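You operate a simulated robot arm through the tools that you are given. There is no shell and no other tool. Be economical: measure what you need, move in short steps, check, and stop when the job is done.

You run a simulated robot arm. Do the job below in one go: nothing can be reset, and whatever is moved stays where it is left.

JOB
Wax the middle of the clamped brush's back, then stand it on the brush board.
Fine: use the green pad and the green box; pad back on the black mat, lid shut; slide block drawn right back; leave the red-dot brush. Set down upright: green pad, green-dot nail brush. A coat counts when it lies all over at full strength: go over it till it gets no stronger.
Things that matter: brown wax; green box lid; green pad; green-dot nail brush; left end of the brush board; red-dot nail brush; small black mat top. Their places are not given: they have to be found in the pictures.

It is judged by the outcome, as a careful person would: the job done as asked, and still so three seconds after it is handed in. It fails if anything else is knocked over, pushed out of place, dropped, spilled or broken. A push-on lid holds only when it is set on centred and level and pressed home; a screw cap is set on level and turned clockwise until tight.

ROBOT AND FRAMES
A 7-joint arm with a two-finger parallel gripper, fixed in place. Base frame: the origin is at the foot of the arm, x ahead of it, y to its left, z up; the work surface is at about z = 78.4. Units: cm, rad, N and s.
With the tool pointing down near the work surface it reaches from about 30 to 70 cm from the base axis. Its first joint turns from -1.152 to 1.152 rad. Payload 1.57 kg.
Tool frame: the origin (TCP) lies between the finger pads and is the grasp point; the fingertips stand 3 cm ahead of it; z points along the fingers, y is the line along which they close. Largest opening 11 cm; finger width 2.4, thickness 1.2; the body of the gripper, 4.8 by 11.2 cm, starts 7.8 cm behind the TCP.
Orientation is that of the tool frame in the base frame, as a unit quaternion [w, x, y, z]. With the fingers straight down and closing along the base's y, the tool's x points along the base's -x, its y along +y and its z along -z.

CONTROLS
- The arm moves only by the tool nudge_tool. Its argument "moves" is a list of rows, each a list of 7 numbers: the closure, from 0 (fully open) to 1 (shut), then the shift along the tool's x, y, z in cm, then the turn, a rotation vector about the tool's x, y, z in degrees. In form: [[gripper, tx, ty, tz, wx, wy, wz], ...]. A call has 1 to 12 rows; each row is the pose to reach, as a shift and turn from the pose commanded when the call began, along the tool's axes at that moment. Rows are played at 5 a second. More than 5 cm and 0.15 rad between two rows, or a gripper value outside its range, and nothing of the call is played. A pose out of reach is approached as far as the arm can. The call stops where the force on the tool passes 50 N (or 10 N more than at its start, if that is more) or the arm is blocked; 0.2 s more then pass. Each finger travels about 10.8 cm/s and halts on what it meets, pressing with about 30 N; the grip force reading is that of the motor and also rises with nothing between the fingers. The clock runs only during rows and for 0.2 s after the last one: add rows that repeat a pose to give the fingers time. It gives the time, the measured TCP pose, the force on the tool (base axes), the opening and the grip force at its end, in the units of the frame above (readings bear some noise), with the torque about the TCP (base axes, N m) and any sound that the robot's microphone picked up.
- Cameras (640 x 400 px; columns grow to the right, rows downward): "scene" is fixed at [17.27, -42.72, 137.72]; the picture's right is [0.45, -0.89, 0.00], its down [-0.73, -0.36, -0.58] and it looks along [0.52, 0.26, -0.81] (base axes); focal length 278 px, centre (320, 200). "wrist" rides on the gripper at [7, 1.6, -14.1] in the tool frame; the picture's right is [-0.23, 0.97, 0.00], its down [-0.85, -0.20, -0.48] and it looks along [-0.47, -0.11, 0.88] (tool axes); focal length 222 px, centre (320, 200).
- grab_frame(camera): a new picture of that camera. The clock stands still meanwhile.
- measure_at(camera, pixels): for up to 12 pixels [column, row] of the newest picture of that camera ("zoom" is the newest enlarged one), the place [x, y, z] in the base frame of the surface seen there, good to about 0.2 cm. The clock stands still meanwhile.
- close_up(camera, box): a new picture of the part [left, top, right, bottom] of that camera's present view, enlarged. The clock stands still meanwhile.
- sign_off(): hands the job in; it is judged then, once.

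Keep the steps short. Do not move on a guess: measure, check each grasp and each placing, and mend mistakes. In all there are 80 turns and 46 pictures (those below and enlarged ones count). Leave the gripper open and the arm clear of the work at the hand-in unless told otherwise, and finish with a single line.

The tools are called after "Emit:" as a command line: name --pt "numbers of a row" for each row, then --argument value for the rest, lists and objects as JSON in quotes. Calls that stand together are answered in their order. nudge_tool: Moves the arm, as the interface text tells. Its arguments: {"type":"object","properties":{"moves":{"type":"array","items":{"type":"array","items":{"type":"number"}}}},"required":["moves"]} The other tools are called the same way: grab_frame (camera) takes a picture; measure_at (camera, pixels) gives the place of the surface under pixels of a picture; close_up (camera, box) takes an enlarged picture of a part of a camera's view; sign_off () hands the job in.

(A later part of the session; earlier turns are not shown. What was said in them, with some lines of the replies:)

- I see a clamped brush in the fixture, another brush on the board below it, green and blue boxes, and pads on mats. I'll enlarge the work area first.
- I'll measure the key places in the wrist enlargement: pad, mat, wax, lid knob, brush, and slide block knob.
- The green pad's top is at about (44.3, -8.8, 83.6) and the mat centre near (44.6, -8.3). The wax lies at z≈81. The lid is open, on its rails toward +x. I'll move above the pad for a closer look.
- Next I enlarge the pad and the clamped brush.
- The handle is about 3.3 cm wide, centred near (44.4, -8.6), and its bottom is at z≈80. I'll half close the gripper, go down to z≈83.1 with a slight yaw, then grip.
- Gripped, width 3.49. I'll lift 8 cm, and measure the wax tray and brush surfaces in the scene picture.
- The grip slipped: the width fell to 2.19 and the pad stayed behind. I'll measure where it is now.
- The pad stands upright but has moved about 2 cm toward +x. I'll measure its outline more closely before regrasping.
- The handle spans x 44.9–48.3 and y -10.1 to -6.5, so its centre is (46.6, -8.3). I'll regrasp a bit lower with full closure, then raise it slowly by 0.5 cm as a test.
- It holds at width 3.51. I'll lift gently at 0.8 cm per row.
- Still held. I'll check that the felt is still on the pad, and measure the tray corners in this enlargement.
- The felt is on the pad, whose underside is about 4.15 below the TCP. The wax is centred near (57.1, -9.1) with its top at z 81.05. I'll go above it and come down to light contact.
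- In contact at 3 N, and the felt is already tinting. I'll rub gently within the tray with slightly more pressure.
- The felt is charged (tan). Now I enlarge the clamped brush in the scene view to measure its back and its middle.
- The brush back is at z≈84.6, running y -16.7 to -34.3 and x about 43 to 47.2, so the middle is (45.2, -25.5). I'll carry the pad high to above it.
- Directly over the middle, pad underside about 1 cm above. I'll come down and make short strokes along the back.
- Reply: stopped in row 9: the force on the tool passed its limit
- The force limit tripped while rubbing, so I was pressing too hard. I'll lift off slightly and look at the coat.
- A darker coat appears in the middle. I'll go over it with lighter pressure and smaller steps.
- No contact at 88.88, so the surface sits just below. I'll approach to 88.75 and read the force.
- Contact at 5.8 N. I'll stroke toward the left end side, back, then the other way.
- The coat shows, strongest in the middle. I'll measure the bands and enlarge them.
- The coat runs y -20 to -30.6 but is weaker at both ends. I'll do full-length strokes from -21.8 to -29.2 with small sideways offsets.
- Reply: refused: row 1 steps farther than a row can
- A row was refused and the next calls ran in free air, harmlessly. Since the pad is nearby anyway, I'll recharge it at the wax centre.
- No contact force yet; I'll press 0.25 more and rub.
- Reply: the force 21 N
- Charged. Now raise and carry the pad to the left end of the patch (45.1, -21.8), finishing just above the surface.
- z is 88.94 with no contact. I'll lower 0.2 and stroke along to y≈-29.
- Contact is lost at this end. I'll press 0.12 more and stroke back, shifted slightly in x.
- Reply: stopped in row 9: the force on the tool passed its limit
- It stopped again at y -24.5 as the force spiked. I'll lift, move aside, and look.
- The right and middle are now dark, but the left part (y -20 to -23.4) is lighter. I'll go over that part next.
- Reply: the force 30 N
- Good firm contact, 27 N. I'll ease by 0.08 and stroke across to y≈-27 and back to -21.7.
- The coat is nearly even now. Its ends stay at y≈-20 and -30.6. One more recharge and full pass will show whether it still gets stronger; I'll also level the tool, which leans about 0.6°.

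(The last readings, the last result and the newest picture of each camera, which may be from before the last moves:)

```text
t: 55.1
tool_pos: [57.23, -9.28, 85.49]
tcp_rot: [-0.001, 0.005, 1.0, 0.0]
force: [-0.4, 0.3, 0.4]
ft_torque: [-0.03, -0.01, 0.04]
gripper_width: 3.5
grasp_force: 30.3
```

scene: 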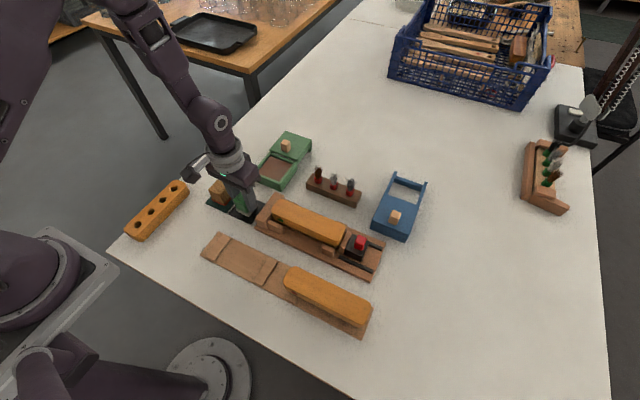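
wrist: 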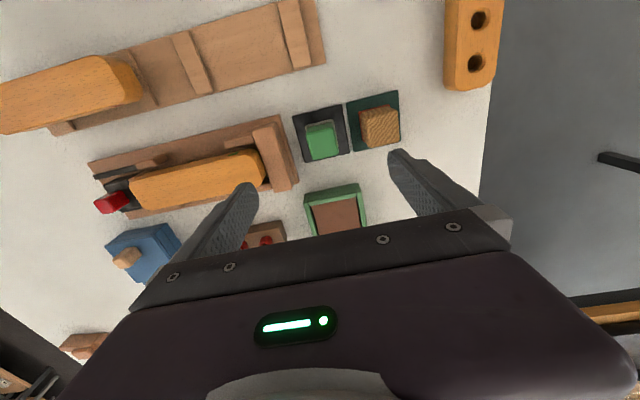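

Now level. I'll press to about 85.0 and rub in the tray.

Emit:
nudge_tool --pt "1 0 0 0.3 0 0 0" --pt "1 0 0 0.45 0 0 0" --pt "1 0 0.5 0.48 0 0 0" --pt "1 0 0 0.48 0 0 0" --pt "1 0 -0.5 0.48 0 0 0" --pt "1 0 0 0.48 0 0 0" --pt "1 0.4 0 0.48 0 0 0" --pt "1 0 0 0.48 0 0 0" --pt "1 0 0 0.48 0 0 0"

```text
t: 57.2
tool_pos: [57.2, -9.46, 84.98]
tcp_rot: [-0.002, 0.006, 1.0, -0.001]
force: [-2.2, -0.6, 11.4]
ft_torque: [0.05, -0.17, 0.03]
gripper_width: 3.49
grasp_force: 30.7
stopped in row 9: the force on the tool passed its limit (the readings are from after the stop); the commanded pose is now the measured one
```

Charged. Carrying it back over the brush to (45.0, -21.2), just above the surface.

Emit:
nudge_tool --pt "1 0 0 -1 0 0 0" --pt "1 0 0 -5 0 0 0" --pt "1 0 0 -8.5 0 0 0" --pt "1 3 -3 -8.5 0 0 0" --pt "1 6 -6 -8.5 0 0 0" --pt "1 9 -9 -8.5 0 0 0" --pt "1 12.3 -11.8 -8.5 0 0 0" --pt "1 12.3 -11.8 -5.5 0 0 0" --pt "1 12.3 -11.8 -4.2 0 0 0" --pt "1 12.3 -11.8 -3.85 0 0 0" --pt "1 12.3 -11.8 -3.75 0 0 0" --pt "1 12.3 -11.8 -3.75 0 0 0"

```text
t: 59.8
tool_pos: [44.71, -20.98, 88.88]
tcp_rot: [-0.002, 0.006, 1.0, -0.001]
force: [0.1, -0.1, -0.6]
ft_torque: [-0.02, -0.02, 0.01]
gripper_width: 3.54
grasp_force: 29.7
```

At 88.88; lower 0.2 and stroke to y≈-29.8.

Emit:
nudge_tool --pt "1 0 0 0.12 0 0 0" --pt "1 0 0 0.2 0 0 0" --pt "1 0 -0.8 0.2 0 0 0" --pt "1 0 -1.7 0.2 0 0 0" --pt "1 0 -2.6 0.2 0 0 0" --pt "1 0 -3.5 0.2 0 0 0" --pt "1 0 -4.4 0.2 0 0 0" --pt "1 0 -5.3 0.2 0 0 0" --pt "1 0 -6.2 0.2 0 0 0" --pt "1 0 -7.1 0.2 0 0 0" --pt "1 0 -8 0.2 0 0 0" --pt "1 0 -8.8 0.2 0 0 0"

```text
t: 62.4
tool_pos: [44.52, -29.71, 88.64]
tcp_rot: [-0.003, 0.005, 1.0, -0.001]
force: [-1.4, 2.4, 4.6]
ft_torque: [0.07, -0.08, 0.04]
gripper_width: 3.53
grasp_force: 30.0
```

Contact held the whole way. Back again along the far side (x +0.9).

Emit:
nudge_tool --pt "1 -0.5 0 0 0 0 0" --pt "1 -0.9 0.1 0 0 0 0" --pt "1 -0.9 0.9 0 0 0 0" --pt "1 -0.9 1.7 0 0 0 0" --pt "1 -0.9 2.6 0 0 0 0" --pt "1 -0.9 3.5 0 0 0 0" --pt "1 -0.9 4.4 0 0 0 0" --pt "1 -0.9 5.3 0 0 0 0" --pt "1 -0.9 6.2 0 0 0 0" --pt "1 -0.9 7.1 0 0 0 0" --pt "1 -0.9 8 0 0 0 0" --pt "1 -0.9 8.8 0 0 0 0"

Emit:
nudge_tool --pt "1 0 0 -0.5 0 0 0" --pt "1 0 0 -2 0 0 0" --pt "1 0 0 -5 0 0 0" --pt "1 0 4 -6 0 0 0" --pt "1 0 7 -6 0 0 0"

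Emit:
close_up --camera "scene" --box '[270, 195, 350, 245]'

```text
t: 65.0
tool_pos: [45.52, -20.93, 88.63]
tcp_rot: [-0.002, 0.007, 1.0, 0.0]
force: [0.9, -11.8, 28.9]
ft_torque: [-0.69, -0.14, -0.03]
gripper_width: 3.5
grasp_force: 29.9
```

```text
t: 66.2
tool_pos: [45.76, -14.14, 94.53]
tcp_rot: [-0.002, 0.007, 1.0, -0.001]
force: [0.5, -0.4, 0.1]
ft_torque: [0.01, 0.04, 0.03]
gripper_width: 3.51
grasp_force: 30.5
```

```text
8.00 times, centred on (310, 220) of scene
```

zoom: 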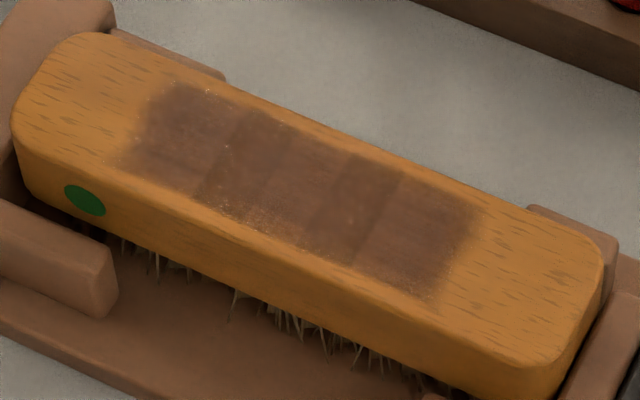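

The coat is unchanged and even, so it's at full strength. Now the pad goes back over the mat centre (44.6, -8.4), down to near contact.

Emit:
nudge_tool --pt "1 0.6 2.9 -0.5 0 0 0" --pt "1 1.24 5.7 0 0 0 0" --pt "1 1.24 5.7 3 0 0 0" --pt "1 1.24 5.7 6 0 0 0" --pt "1 1.24 5.7 9 0 0 0" --pt "1 1.24 5.7 10.8 0 0 0" --pt "1 1.24 5.7 11.4 0 0 0" --pt "1 1.24 5.7 11.7 0 0 0" --pt "1 1.24 5.7 11.7 0 0 0"

Emit:
close_up --camera "scene" --box '[190, 160, 290, 222]'

```text
t: 68.2
tool_pos: [44.41, -8.41, 82.88]
tcp_rot: [-0.001, 0.006, 1.0, -0.001]
force: [-0.7, -0.4, -0.7]
ft_torque: [0.0, -0.02, 0.03]
gripper_width: 3.5
grasp_force: 30.0
```

```text
6.40 times, centred on (240, 191) of scene
```

zoom: 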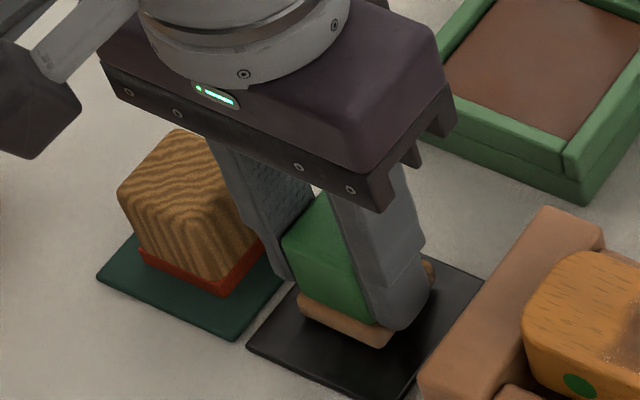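

Centred on the mat. I'll lower a little more until contact, then check the force.

Emit:
nudge_tool --pt "1 0 0 0.15 0 0 0" --pt "1 0 0 0.25 0 0 0" --pt "1 0 0 0.35 0 0 0" --pt "1 0 0 0.35 0 0 0"

```text
t: 69.2
tool_pos: [44.44, -8.36, 82.55]
tcp_rot: [-0.002, 0.006, 1.0, -0.001]
force: [-2.7, -0.3, 11.0]
ft_torque: [0.06, -0.1, -0.01]
gripper_width: 3.53
grasp_force: 29.7
```

In contact at 11 N. I'll ease 0.05, open to 6 cm, wait, and rise straight up.

Emit:
nudge_tool --pt "1 0 0 -0.05 0 0 0" --pt "0.6 0 0 -0.05 0 0 0" --pt "0.48 0 0 -0.05 0 0 0" --pt "0.48 0 0 -0.05 0 0 0" --pt "0.48 0 0 -0.5 0 0 0" --pt "0.48 0 0 -2 0 0 0" --pt "0.48 0 0 -5 0 0 0" --pt "0.48 0 0 -9 0 0 0" --pt "0.48 0 0 -12 0 0 0"

Emit:
close_up --camera "scene" --box '[190, 110, 350, 210]'

Emit:
measure_at --camera "zoom" --pixels '[[382, 125], [370, 120], [400, 145], [365, 140], [395, 165], [382, 150], [430, 195], [320, 165], [260, 260], [355, 290], [485, 120], [340, 235]]'

```text
t: 71.2
tool_pos: [44.37, -8.38, 94.59]
tcp_rot: [-0.003, 0.006, 1.0, -0.001]
force: [0.6, -0.3, -0.1]
ft_torque: [-0.02, -0.01, 0.03]
gripper_width: 5.72
grasp_force: 0.1
```

```text
4.00 times, centred on (270, 160) of scene
```

zoom: 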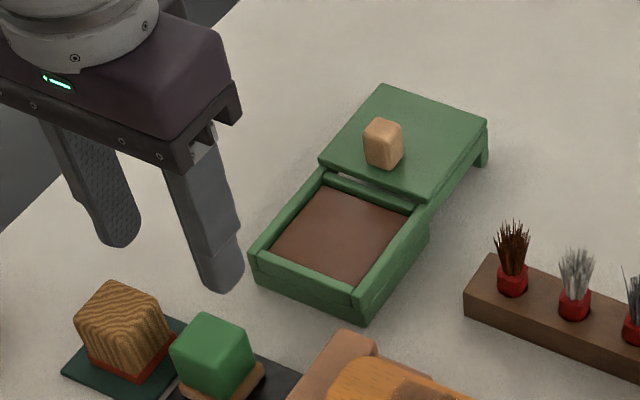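

```text
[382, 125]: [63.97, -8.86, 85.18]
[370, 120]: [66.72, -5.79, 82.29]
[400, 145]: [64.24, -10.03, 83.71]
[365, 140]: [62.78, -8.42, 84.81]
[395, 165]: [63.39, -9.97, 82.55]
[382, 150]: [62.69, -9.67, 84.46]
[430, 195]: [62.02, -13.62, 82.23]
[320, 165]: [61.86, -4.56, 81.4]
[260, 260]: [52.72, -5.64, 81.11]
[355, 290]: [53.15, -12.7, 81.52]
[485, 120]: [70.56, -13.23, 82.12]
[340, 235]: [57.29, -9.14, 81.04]
```

The pad stands on the mat. The lid knob is at about (63.7, -9.1), z 82.3–85.2. I'll look at the box from the wrist to get its axis direction.

Emit:
nudge_tool --pt "0.48 -2 0 0 0.2 0.3 0" --pt "0.48 -4 0 0 0.2 0.3 0"

Emit:
grab_frame --camera "wrist"

```text
t: 71.8
tool_pos: [48.43, -8.26, 94.5]
tcp_rot: [-0.004, 0.006, 1.0, -0.002]
force: [0.4, 0.2, 1.0]
ft_torque: [0.0, 0.02, 0.0]
gripper_width: 5.71
grasp_force: 0.1
```

```text
13 pictures are left
```

wrist: 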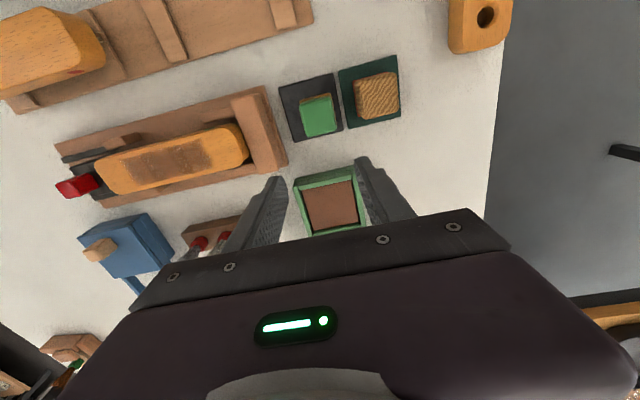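

Emit:
measure_at --camera "wrist" --pixels '[[297, 184], [350, 167], [303, 193], [350, 182], [312, 232], [358, 220], [308, 210], [354, 200], [293, 182], [351, 158], [304, 225], [298, 200]]'

```text
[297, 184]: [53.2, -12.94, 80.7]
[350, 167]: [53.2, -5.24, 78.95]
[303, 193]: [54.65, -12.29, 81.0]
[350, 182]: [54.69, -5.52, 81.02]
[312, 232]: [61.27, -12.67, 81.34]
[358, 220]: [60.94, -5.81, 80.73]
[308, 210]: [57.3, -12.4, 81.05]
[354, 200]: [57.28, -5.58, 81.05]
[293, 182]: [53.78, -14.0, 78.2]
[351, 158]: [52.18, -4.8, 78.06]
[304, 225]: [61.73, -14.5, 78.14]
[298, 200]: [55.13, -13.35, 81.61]
```

The box axis leans about -3°, direction (0.999, -0.05). I'll go above the knob with matching yaw and down to TCP 85.6, keeping the tips above the lid top at 82.2.

Emit:
nudge_tool --pt "0.6 -4 -0.2 0 -0.1 -0.2 1" --pt "0.6 -8 -0.4 0 -0.2 -0.4 2" --pt "0.6 -12 -0.6 0 -0.2 -0.46 2.4" --pt "0.6 -15.28 -0.85 0 -0.2 -0.46 2.4" --pt "0.6 -15.28 -0.85 4 -0.2 -0.46 2.4" --pt "0.6 -15.28 -0.85 7 -0.2 -0.46 2.4" --pt "0.6 -15.28 -0.85 8.5 -0.2 -0.46 2.4" --pt "0.6 -15.28 -0.85 8.8 -0.2 -0.46 2.4" --pt "0.6 -15.28 -0.85 8.8 -0.2 -0.46 2.4"

Emit:
close_up --camera "scene" --box '[238, 110, 334, 170]'

```text
t: 73.8
tool_pos: [63.71, -9.49, 85.76]
tcp_rot: [-0.001, 0.027, 1.0, -0.001]
force: [-0.1, -0.1, 0.0]
ft_torque: [0.03, 0.0, -0.01]
gripper_width: 4.42
grasp_force: 0.0
```

```text
6.67 times, centred on (286, 140) of scene
```

zoom: 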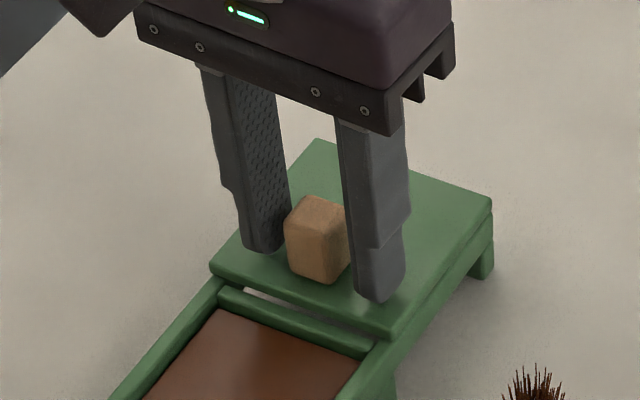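

The fingers straddle the knob. I'll close on it and slide 3 cm toward the base along the box axis.

Emit:
nudge_tool --pt "0.75 0 0 0 0 0 0" --pt "1 0 0 0 0 0 0" --pt "1 0 0 0 0 0 0" --pt "1 0 0 0 0 0 0" --pt "1 0.5 0 0 0 0 0" --pt "1 1 0 0 0 0 0" --pt "1 1.5 0 0 0 0 0" --pt "1 2 0 0 0 0 0" --pt "1 2.5 0 0 0 0 0" --pt "1 3 0 0 0 0 0" --pt "1 3 0 0 0 0 0"

```text
t: 76.2
tool_pos: [60.64, -9.05, 85.73]
tcp_rot: [-0.001, 0.026, 1.0, 0.0]
force: [-0.8, 28.6, 8.0]
ft_torque: [0.49, -0.56, 0.78]
gripper_width: 2.21
grasp_force: 35.3
```

A 28 N sideways force shows I'm about 0.3 off in y. I'll shift +0.3 to ease it and read again.

Emit:
nudge_tool --pt "1 0 0.15 0 0 0 0" --pt "1 0 0.3 0 0 0 0" --pt "1 0 0.3 0 0 0 0"

```text
t: 77.0
tool_pos: [60.6, -8.94, 85.57]
tcp_rot: [0.0, 0.028, 1.0, -0.002]
force: [-0.3, 15.5, 23.4]
ft_torque: [0.4, 0.35, 0.72]
gripper_width: 2.2
grasp_force: 35.1
```

Still 15 N sideways and 23 N up. I'll shift +0.2 more in y, raise 0.15, and look.

Emit:
nudge_tool --pt "1 0 0.1 -0.1 0 0 0" --pt "1 0 0.2 -0.18 0 0 0" --pt "1 0 0.2 -0.18 0 0 0"

Emit:
close_up --camera "scene" --box '[222, 120, 318, 180]'

```text
t: 77.8
tool_pos: [60.59, -8.98, 85.65]
tcp_rot: [-0.002, 0.029, 1.0, -0.003]
force: [0.0, -13.5, -10.4]
ft_torque: [-0.02, -0.89, 0.59]
gripper_width: 2.22
grasp_force: 35.2
```

```text
6.67 times, centred on (270, 150) of scene
```

zoom: 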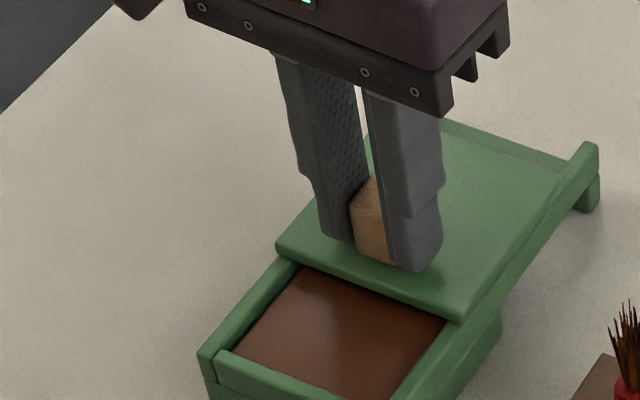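

The lid slid 3 cm in its track. I'll ease the side force, take out about 1° of yaw, and slide 4 cm more.

Emit:
nudge_tool --pt "1 0 -0.1 0.06 0 0 -0.5" --pt "1 0.5 -0.1 0.06 0 0 -1" --pt "1 1 -0.12 0.06 0 0 -1" --pt "1 1.5 -0.13 0.06 0 0 -1" --pt "1 2 -0.14 0.06 0 0 -1" --pt "1 2.5 -0.15 0.06 0 0 -1" --pt "1 3 -0.15 0.06 0 0 -1" --pt "1 3.5 -0.16 0.06 0 0 -1" --pt "1 4 -0.17 0.06 0 0 -1" --pt "1 4 -0.17 0.06 0 0 -1"

```text
t: 80.0
tool_pos: [56.71, -9.02, 85.78]
tcp_rot: [-0.001, 0.019, 1.0, -0.002]
force: [-0.9, -34.9, -28.1]
ft_torque: [-0.27, -0.11, 0.58]
gripper_width: 2.18
grasp_force: 35.0
```

Side force is -35 N and pull-down 28 N. I'll ease by y -0.2 and z -0.15.

Emit:
nudge_tool --pt "1 0 -0.1 0.08 0 0 0" --pt "1 0 -0.2 0.15 0 0 0" --pt "1 0 -0.2 0.15 0 0 0"

```text
t: 80.8
tool_pos: [56.84, -8.93, 85.66]
tcp_rot: [0.001, 0.019, 1.0, -0.001]
force: [-0.2, -22.8, 5.7]
ft_torque: [-0.36, 0.98, 0.6]
gripper_width: 2.17
grasp_force: 35.2
```

Easing y by 0.2 more, then sliding on in small steps until it meets its stop.

Emit:
nudge_tool --pt "1 0 -0.12 0 0 0 0" --pt "1 0 -0.2 0 0 0 0" --pt "1 0.4 -0.22 0 0 0 0" --pt "1 0.8 -0.22 0 0 0 0" --pt "1 1.2 -0.23 0 0 0 0" --pt "1 1.6 -0.24 0 0 0 0" --pt "1 1.6 -0.24 0 0 0 0"

Emit:
close_up --camera "scene" --box '[222, 120, 318, 180]'

```text
t: 82.4
tool_pos: [55.14, -8.97, 85.61]
tcp_rot: [0.0, 0.018, 1.0, 0.0]
force: [-0.2, -0.9, 28.5]
ft_torque: [0.08, -0.24, 0.63]
gripper_width: 2.2
grasp_force: 34.3
```

```text
6.67 times, centred on (270, 150) of scene
```

zoom: 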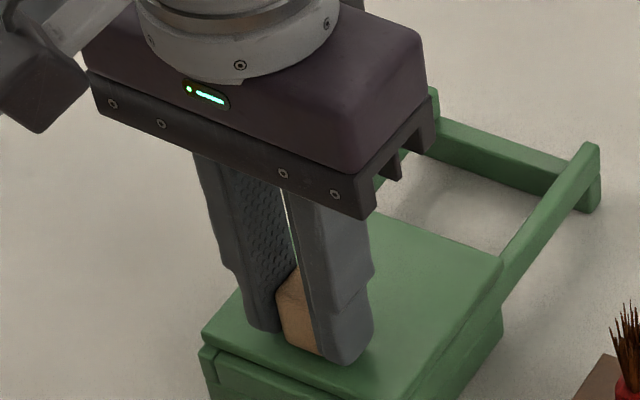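

Almost flush. I'll ease the vertical force and push on in 0.2 steps to feel the stop.

Emit:
nudge_tool --pt "1 0 0 -0.08 0 0 0" --pt "1 0.2 0 -0.08 0 0 0" --pt "1 0.4 0 -0.08 0 0 0" --pt "1 0.6 -0.01 -0.08 0 0 0" --pt "1 0.8 -0.02 -0.08 0 0 0" --pt "1 0.8 -0.02 -0.08 0 0 0"

```text
t: 83.8
tool_pos: [54.46, -8.92, 85.66]
tcp_rot: [0.001, 0.018, 1.0, 0.001]
force: [22.2, 7.7, -16.5]
ft_torque: [0.12, -0.54, 0.69]
gripper_width: 2.16
grasp_force: 34.5
```

Force x is 22 N at 54.46: the stop is reached and the lid is shut. I'll ease back slightly, release, rise, and look.

Emit:
nudge_tool --pt "1 -0.12 0 0 0 0 0" --pt "0.8 -0.12 0 0 0 0 0" --pt "0.65 -0.12 0 0 0 0 0" --pt "0.6 -0.12 0 0 0 0 0" --pt "0.6 -0.12 0 -1 0 0 0" --pt "0.6 -0.12 0 -4 0 0 0" --pt "0.6 -0.12 0 -8 0 0 0" --pt "0.6 -0.12 0 -12 0 0 0"

Emit:
grab_frame --camera "scene"

```text
t: 85.6
tool_pos: [54.48, -8.97, 97.8]
tcp_rot: [0.0, 0.018, 1.0, -0.001]
force: [-0.6, -0.5, -0.2]
ft_torque: [0.01, 0.04, 0.02]
gripper_width: 4.4
grasp_force: 0.2
```

```text
9 pictures are left
```

scene: 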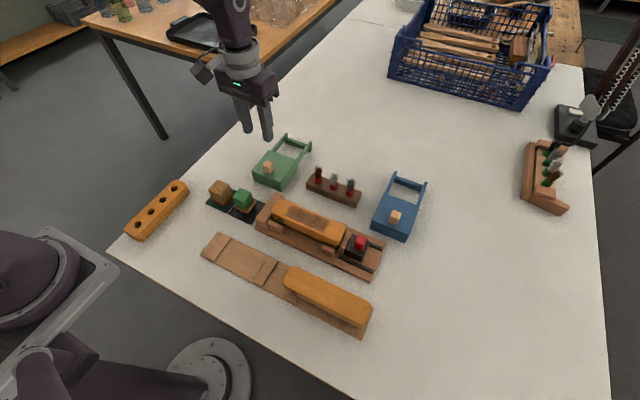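

The green box now looks like the shut blue one. Next is the slide block with the red knob. I'll measure the knob, block, rails and base end in this picture.

Emit:
measure_at --camera "scene" --pixels '[[361, 238], [357, 239], [365, 240], [362, 235], [358, 246], [364, 246], [353, 238], [352, 248], [382, 249], [372, 271], [384, 244], [372, 248]]'

Emit:
close_up --camera "scene" --box '[325, 220, 397, 265]'

Emit:
measure_at --camera "zoom" --pixels '[[320, 160], [290, 150], [355, 170], [330, 130], [300, 200], [345, 210], [240, 150], [230, 230], [500, 260], [420, 430], [320, 270], [380, 180]]'

```text
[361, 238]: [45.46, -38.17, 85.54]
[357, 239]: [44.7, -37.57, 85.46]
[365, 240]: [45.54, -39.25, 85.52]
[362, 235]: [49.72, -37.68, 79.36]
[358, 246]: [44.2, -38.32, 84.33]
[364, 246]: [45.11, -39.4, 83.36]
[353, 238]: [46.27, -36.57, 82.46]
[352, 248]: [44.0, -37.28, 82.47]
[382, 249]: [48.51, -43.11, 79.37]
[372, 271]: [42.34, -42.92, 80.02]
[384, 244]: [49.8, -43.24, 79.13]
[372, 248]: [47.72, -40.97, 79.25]
```

```text
8.89 times, centred on (361, 242) of scene
```

zoom: 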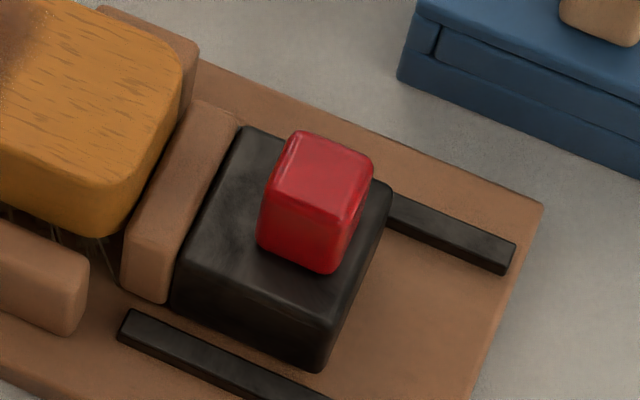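

```text
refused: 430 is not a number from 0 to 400
```

The knob is about 2 cm square, centred near (45.1, -38.3), top 85.5, standing on the block top at 82.5. I'll travel high to above it and look with the wrist camera.

Emit:
nudge_tool --pt "0.66 1.2 -4.3 0 0 0 -0.4" --pt "0.66 2.4 -8.5 0 0 0 -0.8" --pt "0.66 3.6 -12.7 0 0 0 -1.2" --pt "0.66 4.8 -16.9 0 0 0 -1.6" --pt "0.66 6 -21.2 0 0 0 -2" --pt "0.66 7.2 -25.5 0 0 0 -2" --pt "0.66 8.3 -29.67 0 0 0 -2" --pt "0.66 8.3 -29.67 0 0 0 -2"

Emit:
grab_frame --camera "wrist"

```text
t: 87.4
tool_pos: [45.21, -38.16, 97.66]
tcp_rot: [-0.001, 0.001, 1.0, 0.0]
force: [-0.1, -0.2, 0.0]
ft_torque: [-0.01, 0.0, 0.01]
gripper_width: 3.72
grasp_force: 0.1
```

```text
7 pictures are left
```

wrist: 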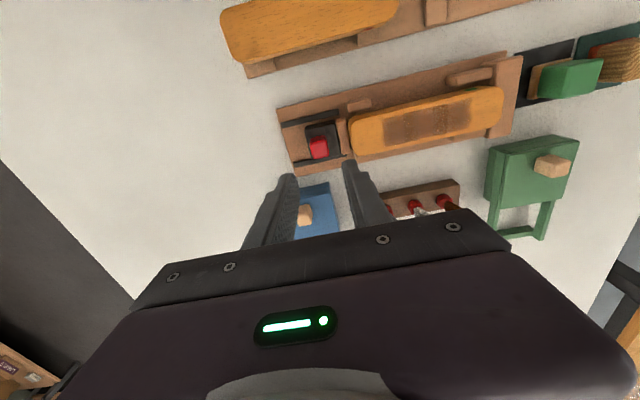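

Emit:
measure_at --camera "wrist" --pixels '[[319, 150], [311, 150], [327, 146], [320, 157], [285, 113], [335, 99], [300, 163], [350, 118], [500, 90], [355, 155], [503, 122], [430, 120]]'

Emit:
measure_at --camera "scene" --pixels '[[214, 236], [202, 251], [231, 244], [217, 258], [281, 252], [265, 283], [271, 273], [253, 263], [246, 248], [224, 250], [262, 270], [369, 322]]'

```text
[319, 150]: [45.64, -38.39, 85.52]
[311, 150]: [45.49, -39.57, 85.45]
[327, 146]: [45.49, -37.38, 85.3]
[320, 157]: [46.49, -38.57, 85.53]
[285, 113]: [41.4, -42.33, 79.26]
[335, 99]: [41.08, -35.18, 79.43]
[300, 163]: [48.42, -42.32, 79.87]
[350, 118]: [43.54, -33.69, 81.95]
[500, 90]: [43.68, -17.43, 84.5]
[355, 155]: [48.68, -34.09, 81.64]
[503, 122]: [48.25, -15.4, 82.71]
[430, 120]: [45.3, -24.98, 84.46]
```

```text
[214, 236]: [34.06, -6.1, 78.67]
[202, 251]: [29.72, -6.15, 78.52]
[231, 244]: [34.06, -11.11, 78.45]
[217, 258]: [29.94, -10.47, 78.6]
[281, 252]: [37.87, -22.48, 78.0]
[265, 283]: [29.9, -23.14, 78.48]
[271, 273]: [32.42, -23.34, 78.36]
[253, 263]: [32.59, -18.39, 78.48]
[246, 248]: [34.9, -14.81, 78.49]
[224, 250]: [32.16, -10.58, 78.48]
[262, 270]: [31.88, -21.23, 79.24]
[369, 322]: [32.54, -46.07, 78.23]
```

The knob centre is (45.4, -38.45) and the fixture axis runs along y. I'll descend to TCP 85.8 with the fingers either side of the knob and grip it.

Emit:
nudge_tool --pt "0.66 -0.2 -0.3 4 0 0 0" --pt "0.66 -0.2 -0.3 8 0 0 0" --pt "0.66 -0.2 -0.3 10.5 0 0 0" --pt "0.66 -0.2 -0.3 11.6 0 0 0" --pt "0.66 -0.2 -0.3 11.8 0 0 0" --pt "0.8 -0.2 -0.3 11.8 0 0 0" --pt "1 -0.2 -0.3 11.8 0 0 0" --pt "1 -0.2 -0.3 11.8 0 0 0"

```text
t: 89.2
tool_pos: [45.34, -38.64, 85.76]
tcp_rot: [-0.001, 0.001, 1.0, 0.0]
force: [2.4, 5.3, -5.0]
ft_torque: [0.24, 0.76, 0.12]
gripper_width: 2.16
grasp_force: 34.8
```

Gripped at 2.16. Now I draw it back along -y in small steps.

Emit:
nudge_tool --pt "1 0 -0.3 0 0 0 0" --pt "1 0 -0.6 0 0 0 0" --pt "1 0 -0.9 0 0 0 0" --pt "1 0 -1.2 0 0 0 0" --pt "1 0 -1.5 0 0 0 0" --pt "1 0 -1.8 0 0 0 0" --pt "1 0 -2.1 0 0 0 0" --pt "1 0 -2.4 0 0 0 0" --pt "1 0 -2.4 0 0 0 0"

```text
t: 91.2
tool_pos: [45.3, -41.09, 85.73]
tcp_rot: [0.0, 0.001, 1.0, 0.0]
force: [10.8, 1.6, -19.5]
ft_torque: [0.18, -0.51, 0.08]
gripper_width: 2.17
grasp_force: 35.0
```

It slides freely. I'll continue until the stop is felt.

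Emit:
nudge_tool --pt "1 -0.05 -0.3 0.06 0 0 0" --pt "1 -0.05 -0.6 0.06 0 0 0" --pt "1 -0.05 -0.9 0.06 0 0 0" --pt "1 -0.05 -1.1 0.06 0 0 0" --pt "1 -0.05 -1.3 0.06 0 0 0" --pt "1 -0.05 -1.5 0.06 0 0 0"

Emit:
close_up --camera "scene" --box '[310, 190, 422, 260]'

```text
t: 92.1
tool_pos: [45.43, -41.44, 85.81]
tcp_rot: [-0.003, 0.0, 1.0, 0.007]
force: [-5.4, 13.0, 11.4]
ft_torque: [-0.53, -0.07, 0.04]
gripper_width: 2.17
grasp_force: 34.2
stopped in row 4: the force on the tool passed its limit (the readings are from after the stop); the commanded pose is now the measured one
```

```text
5.71 times, centred on (366, 225) of scene
```

zoom: 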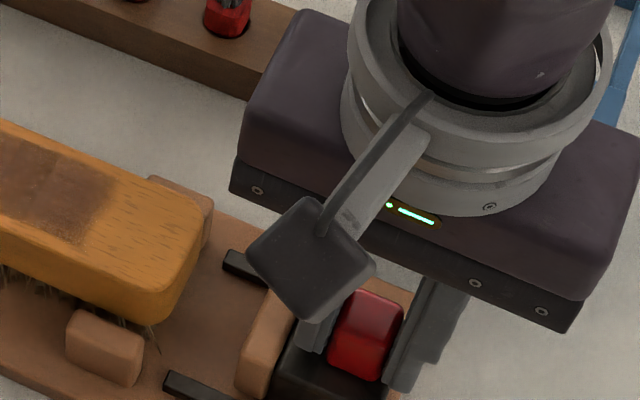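

The stop was felt after 3 cm of travel: the block is right back and the brush stands free. I'll release the knob and rise.

Emit:
nudge_tool --pt "0.9 0 0.05 0 0 0 0" --pt "0.7 0 0.05 0 0 0 0" --pt "0.66 0 0.05 0 0 0 0" --pt "0.66 0 0.05 -1 0 0 0" --pt "0.66 0 0.05 -4 0 0 0" --pt "0.66 0 0.05 -8 0 0 0" --pt "0.66 0 0.05 -12 0 0 0"

```text
t: 93.7
tool_pos: [45.39, -41.71, 97.85]
tcp_rot: [-0.002, 0.0, 1.0, 0.006]
force: [0.8, 0.0, 0.8]
ft_torque: [-0.03, 0.0, 0.01]
gripper_width: 3.75
grasp_force: 0.1
```

Free. Now I move above the brush middle (45.2, -25.5), levelling the tool and opening.

Emit:
nudge_tool --pt "0.5 0.05 4 0 0.3 -0.1 0" --pt "0.4 0.1 8 0 0.69 -0.23 0" --pt "0.3 0.15 12 0 0.69 -0.23 0" --pt "0.3 0.2 16.2 0 0.69 -0.23 0" --pt "0.3 0.2 16.2 0 0.69 -0.23 0"

Emit:
nudge_tool --pt "0.3 0 0 0 0 0 8.2" --pt "0.3 0 0 0 0 0 16.4" --pt "0.3 0 0 0 0 0 24.6" --pt "0.3 0 0 0 0 0 32.8" --pt "0.3 0 0 0 0 0 41" --pt "0.3 0 0 0 0 0 49.2" --pt "0.3 0 0 0 0 0 57.4" --pt "0.3 0 0 0 0 0 65.6" --pt "0.3 0 0 0 0 0 73.8" --pt "0.3 0 0 0 0 0 82" --pt "0.3 0 0 0 0 0 90" --pt "0.3 0 0 0 0 0 90"

Emit:
grab_frame --camera "wrist"

```text
t: 94.9
tool_pos: [45.37, -25.49, 97.88]
tcp_rot: [0.0, 0.0, 1.0, 0.001]
force: [0.1, -1.0, -0.2]
ft_torque: [0.0, -0.02, -0.01]
gripper_width: 7.68
grasp_force: 0.1
```

```text
t: 97.5
tool_pos: [45.2, -25.57, 98.04]
tcp_rot: [0.0, 0.708, 0.706, 0.0]
force: [0.5, 0.3, -0.2]
ft_torque: [-0.01, -0.01, 0.02]
gripper_width: 7.7
grasp_force: 0.0
```

```text
5 pictures are left
```

wrist: 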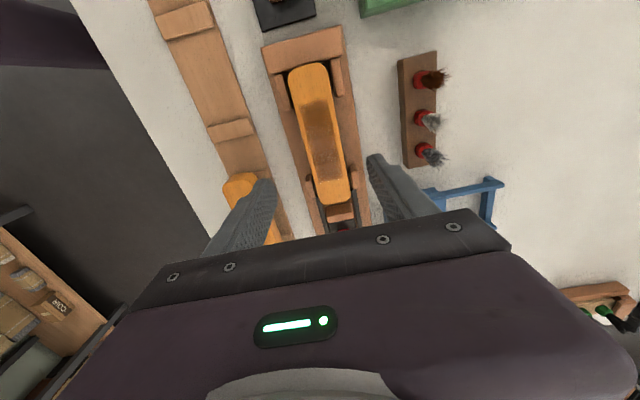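

The tool now closes along x. I'll measure the brush outline and the board's battens here.

Emit:
measure_at --camera "wrist" --pixels '[[302, 125], [334, 118], [318, 125], [292, 80], [325, 75], [322, 190], [347, 185], [308, 66], [335, 200], [185, 20], [230, 128], [240, 178]]'

Emit:
measure_at --camera "wrist" --pixels '[[212, 132], [250, 124], [165, 24], [207, 12], [185, 60], [222, 55], [202, 100], [238, 95], [230, 120], [233, 135], [225, 180], [255, 175]]'

```text
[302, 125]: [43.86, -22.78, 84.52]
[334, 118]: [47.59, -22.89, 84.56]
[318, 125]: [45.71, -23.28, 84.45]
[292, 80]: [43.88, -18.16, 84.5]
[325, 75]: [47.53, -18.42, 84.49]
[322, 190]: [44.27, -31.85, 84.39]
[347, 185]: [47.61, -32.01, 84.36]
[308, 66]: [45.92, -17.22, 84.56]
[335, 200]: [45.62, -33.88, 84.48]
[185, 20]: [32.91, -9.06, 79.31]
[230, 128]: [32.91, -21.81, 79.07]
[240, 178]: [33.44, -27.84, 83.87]
```

```text
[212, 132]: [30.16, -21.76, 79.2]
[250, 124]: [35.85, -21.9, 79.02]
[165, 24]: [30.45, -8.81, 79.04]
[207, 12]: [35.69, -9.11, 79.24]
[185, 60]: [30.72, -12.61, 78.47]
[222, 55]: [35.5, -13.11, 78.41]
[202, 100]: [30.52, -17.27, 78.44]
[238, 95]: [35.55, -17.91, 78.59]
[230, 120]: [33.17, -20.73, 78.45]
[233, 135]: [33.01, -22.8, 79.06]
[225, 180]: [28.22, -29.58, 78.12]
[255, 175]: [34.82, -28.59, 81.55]
```

The brush middle is (45.5, -25.5). The board's left battens lie at y -9.0 and -21.9, x centre 32.9, top 79.15. I'll go down astride the brush with a 6.4 cm opening and grip at TCP 84.2.

Emit:
nudge_tool --pt "0.42 0.05 0.3 4 0 0 0" --pt "0.42 0.05 0.3 8 0 0 0" --pt "0.42 0.05 0.3 11 0 0 0" --pt "0.42 0.05 0.3 13 0 0 0" --pt "0.42 0.05 0.3 13.8 0 0 0" --pt "0.42 0.05 0.3 13.8 0 0 0" --pt "0.5 0.05 0.3 13.8 0 0 0" --pt "0.6 0.05 0.3 13.8 0 0 0" --pt "1 0.05 0.3 13.8 0 0 0" --pt "1 0.05 0.3 13.8 0 0 0" --pt "1 0.05 0.3 13.8 0 0 0"

```text
t: 99.9
tool_pos: [45.51, -25.42, 84.17]
tcp_rot: [0.001, 0.707, 0.707, 0.0]
force: [0.7, 0.2, 0.4]
ft_torque: [-0.01, 0.06, -0.03]
gripper_width: 4.57
grasp_force: 29.8
```

Gripped at 4.57 with no side force. I'll lift slowly 2 cm at first, then up to clear the fixture.

Emit:
nudge_tool --pt "1 0 0 -0.2 0 0 0" --pt "1 0 0 -0.5 0 0 0" --pt "1 0 0 -1 0 0 0" --pt "1 0 0 -1.6 0 0 0" --pt "1 0 0 -2.3 0 0 0" --pt "1 0 0 -3.1 0 0 0" --pt "1 0 0 -4 0 0 0" --pt "1 0 0 -5 0 0 0" --pt "1 0 0 -6 0 0 0" --pt "1 0 0 -7 0 0 0" --pt "1 0 0 -7.5 0 0 0" --pt "1 0 0 -7.5 0 0 0"

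Emit:
grab_frame --camera "scene"

```text
t: 102.5
tool_pos: [45.54, -25.32, 91.67]
tcp_rot: [0.0, 0.707, 0.707, -0.001]
force: [0.2, -0.3, -2.7]
ft_torque: [0.0, 0.0, 0.02]
gripper_width: 4.58
grasp_force: 30.2
```

```text
4 pictures are left
```

scene: 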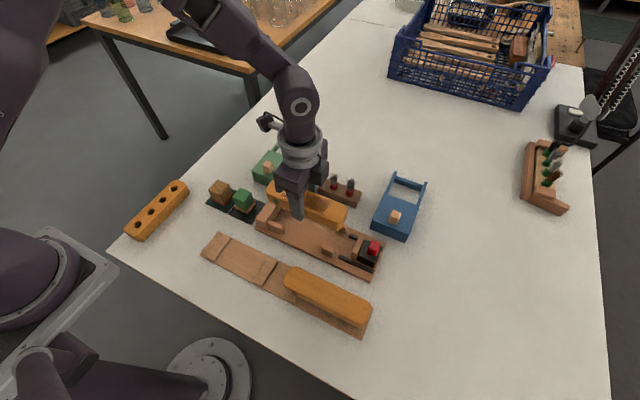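

Held level. Carry to above the left slot (32.9, -15.4) and lower to a little above the battens.

Emit:
nudge_tool --pt "1 1.5 -2 -0.5 0 0 0" --pt "1 3.5 -4.5 -0.5 0 0 0" --pt "1 5.5 -7 -0.5 0 0 0" --pt "1 7.5 -9.5 -0.5 0 0 0" --pt "1 9.2 -11.7 -0.5 0 0 0" --pt "1 9.95 -12.65 0 0 0 0" --pt "1 9.95 -12.65 2 0 0 0" --pt "1 9.95 -12.65 4 0 0 0" --pt "1 9.95 -12.65 5.5 0 0 0" --pt "1 9.95 -12.65 6.5 0 0 0" --pt "1 9.95 -12.65 7 0 0 0" --pt "1 9.95 -12.65 7 0 0 0"

Emit:
close_up --camera "scene" --box '[180, 180, 388, 310]'

Emit:
measure_at --camera "zoom" --pixels '[[105, 160], [75, 175], [230, 235], [290, 250], [215, 280], [60, 190], [330, 300], [125, 135], [95, 215], [270, 290], [340, 275], [130, 230]]'

```text
t: 105.1
tool_pos: [32.91, -15.49, 84.61]
tcp_rot: [0.0, 0.707, 0.708, 0.0]
force: [-0.1, 0.1, -2.0]
ft_torque: [-0.01, -0.03, 0.02]
gripper_width: 4.57
grasp_force: 29.6
```

```text
3.08 times, centred on (284, 245) of scene
```

zoom: 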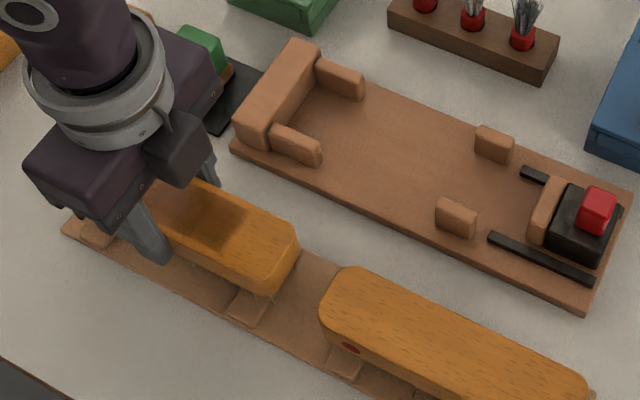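

```text
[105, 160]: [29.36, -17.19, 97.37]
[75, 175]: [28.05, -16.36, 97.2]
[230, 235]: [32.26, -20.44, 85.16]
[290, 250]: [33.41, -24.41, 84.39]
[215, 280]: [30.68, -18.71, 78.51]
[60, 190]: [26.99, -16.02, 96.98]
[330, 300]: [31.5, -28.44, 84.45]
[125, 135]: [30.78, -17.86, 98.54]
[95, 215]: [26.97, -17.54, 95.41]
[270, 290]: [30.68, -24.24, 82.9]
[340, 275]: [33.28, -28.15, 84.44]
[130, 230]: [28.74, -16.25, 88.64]
```

The brush lies squarely above both battens. I'll shift y +0.2 and lower gently to contact.

Emit:
nudge_tool --pt "1 0.2 0 0.1 0 0 0" --pt "1 0.2 0 0.25 0 0 0" --pt "1 0.2 0 0.4 0 0 0" --pt "1 0.2 0 0.5 0 0 0" --pt "1 0.2 0 0.5 0 0 0"

```text
t: 106.3
tool_pos: [32.79, -15.19, 84.17]
tcp_rot: [0.0, 0.707, 0.707, 0.0]
force: [-0.1, 0.0, -2.7]
ft_torque: [-0.01, 0.0, 0.0]
gripper_width: 4.55
grasp_force: 30.5
```

Still hanging free. Lower in fine steps.

Emit:
nudge_tool --pt "1 0 0 0.08 0 0 0" --pt "1 0 0 0.16 0 0 0" --pt "1 0 0 0.24 0 0 0" --pt "1 0 0 0.24 0 0 0"

```text
t: 107.3
tool_pos: [32.9, -15.26, 83.88]
tcp_rot: [0.0, 0.707, 0.707, 0.0]
force: [-0.2, 0.3, -2.6]
ft_torque: [0.0, 0.01, 0.0]
gripper_width: 4.55
grasp_force: 30.3
```

Emit:
nudge_tool --pt "1 0 0 0.08 0 0 0" --pt "1 0 0 0.16 0 0 0" --pt "1 0 0 0.24 0 0 0" --pt "1 0 0 0.24 0 0 0"

```text
t: 107.9
tool_pos: [32.91, -15.18, 83.94]
tcp_rot: [0.001, 0.707, 0.707, 0.001]
force: [-2.4, 0.3, 13.0]
ft_torque: [-0.31, 0.34, -0.08]
gripper_width: 4.54
grasp_force: 30.0
stopped in row 2: the force on the tool passed its limit (the readings are from after the stop); the commanded pose is now the measured one
```

Firm contact on the battens. I'll open slowly to 6.4 cm and rise straight up, then look.

Emit:
nudge_tool --pt "0.7 0 0 0 0 0 0" --pt "0.55 0 0 0 0 0 0" --pt "0.48 0 0 0 0 0 0" --pt "0.42 0 0 0 0 0 0" --pt "0.42 0 0 0 0 0 0" --pt "0.42 0 0 -0.5 0 0 0" --pt "0.42 0 0 -2 0 0 0" --pt "0.42 0 0 -4 0 0 0" --pt "0.3 0 0 -8 0 0 0" --pt "0.1 0 0 -12 0 0 0" --pt "0 0 0 -16 0 0 0"

Emit:
nudge_tool --pt "0 0 4 -1 0 0 0" --pt "0 0 8 -2 0 0 0" --pt "0 3 12 -3 0 0 0" --pt "0 5 16 -3 0 0 0" --pt "0 7 20 -3 0 0 0"

Emit:
close_up --camera "scene" --box '[190, 130, 430, 340]'

```text
t: 110.3
tool_pos: [32.78, -15.16, 100.2]
tcp_rot: [0.0, 0.707, 0.707, 0.001]
force: [-0.2, 0.7, 0.5]
ft_torque: [0.03, 0.01, -0.01]
gripper_width: 11.01
grasp_force: 0.1
```

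```text
refused: row 3 steps farther than a row can; nothing moved
```

```text
1.90 times, centred on (310, 235) of scene
```

zoom: 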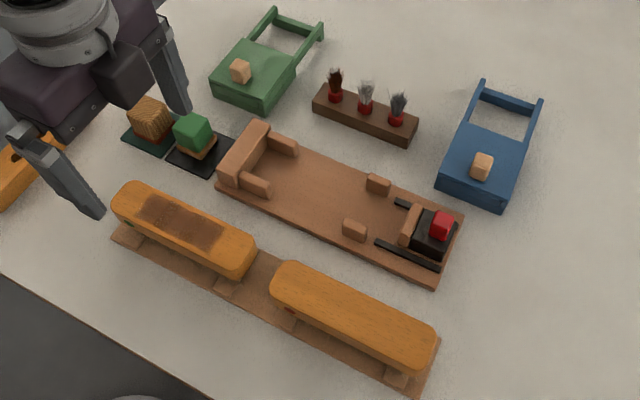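

The brush stands on the left battens, the block is at the rail end, the lid is shut and the pad is on its mat. One check that the brush and pad are level and the block is at its end.

Emit:
measure_at --camera "zoom" --pixels '[[130, 195], [180, 222], [235, 262], [160, 200], [200, 240], [192, 130], [441, 222], [435, 258], [215, 90], [262, 105], [350, 315], [445, 170]]'

```text
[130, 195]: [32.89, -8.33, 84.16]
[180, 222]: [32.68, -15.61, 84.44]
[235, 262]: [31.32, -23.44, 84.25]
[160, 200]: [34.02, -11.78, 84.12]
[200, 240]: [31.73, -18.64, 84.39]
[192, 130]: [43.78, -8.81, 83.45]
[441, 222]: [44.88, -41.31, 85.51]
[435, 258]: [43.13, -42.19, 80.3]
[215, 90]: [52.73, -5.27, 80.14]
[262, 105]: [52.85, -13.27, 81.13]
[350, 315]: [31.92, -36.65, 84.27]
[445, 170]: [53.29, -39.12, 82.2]
```

The brush is level at z≈84.2, the pad stands upright, and the gripper is open and clear. Handing in.

Emit:
sign_off

```text
The job is handed in.
```

The green-dot brush is waxed across the middle of its back and stands level on the left end of the board, with the green pad back on the black mat, the green box lid shut, the slide block drawn right back and the red-dot brush left alone.
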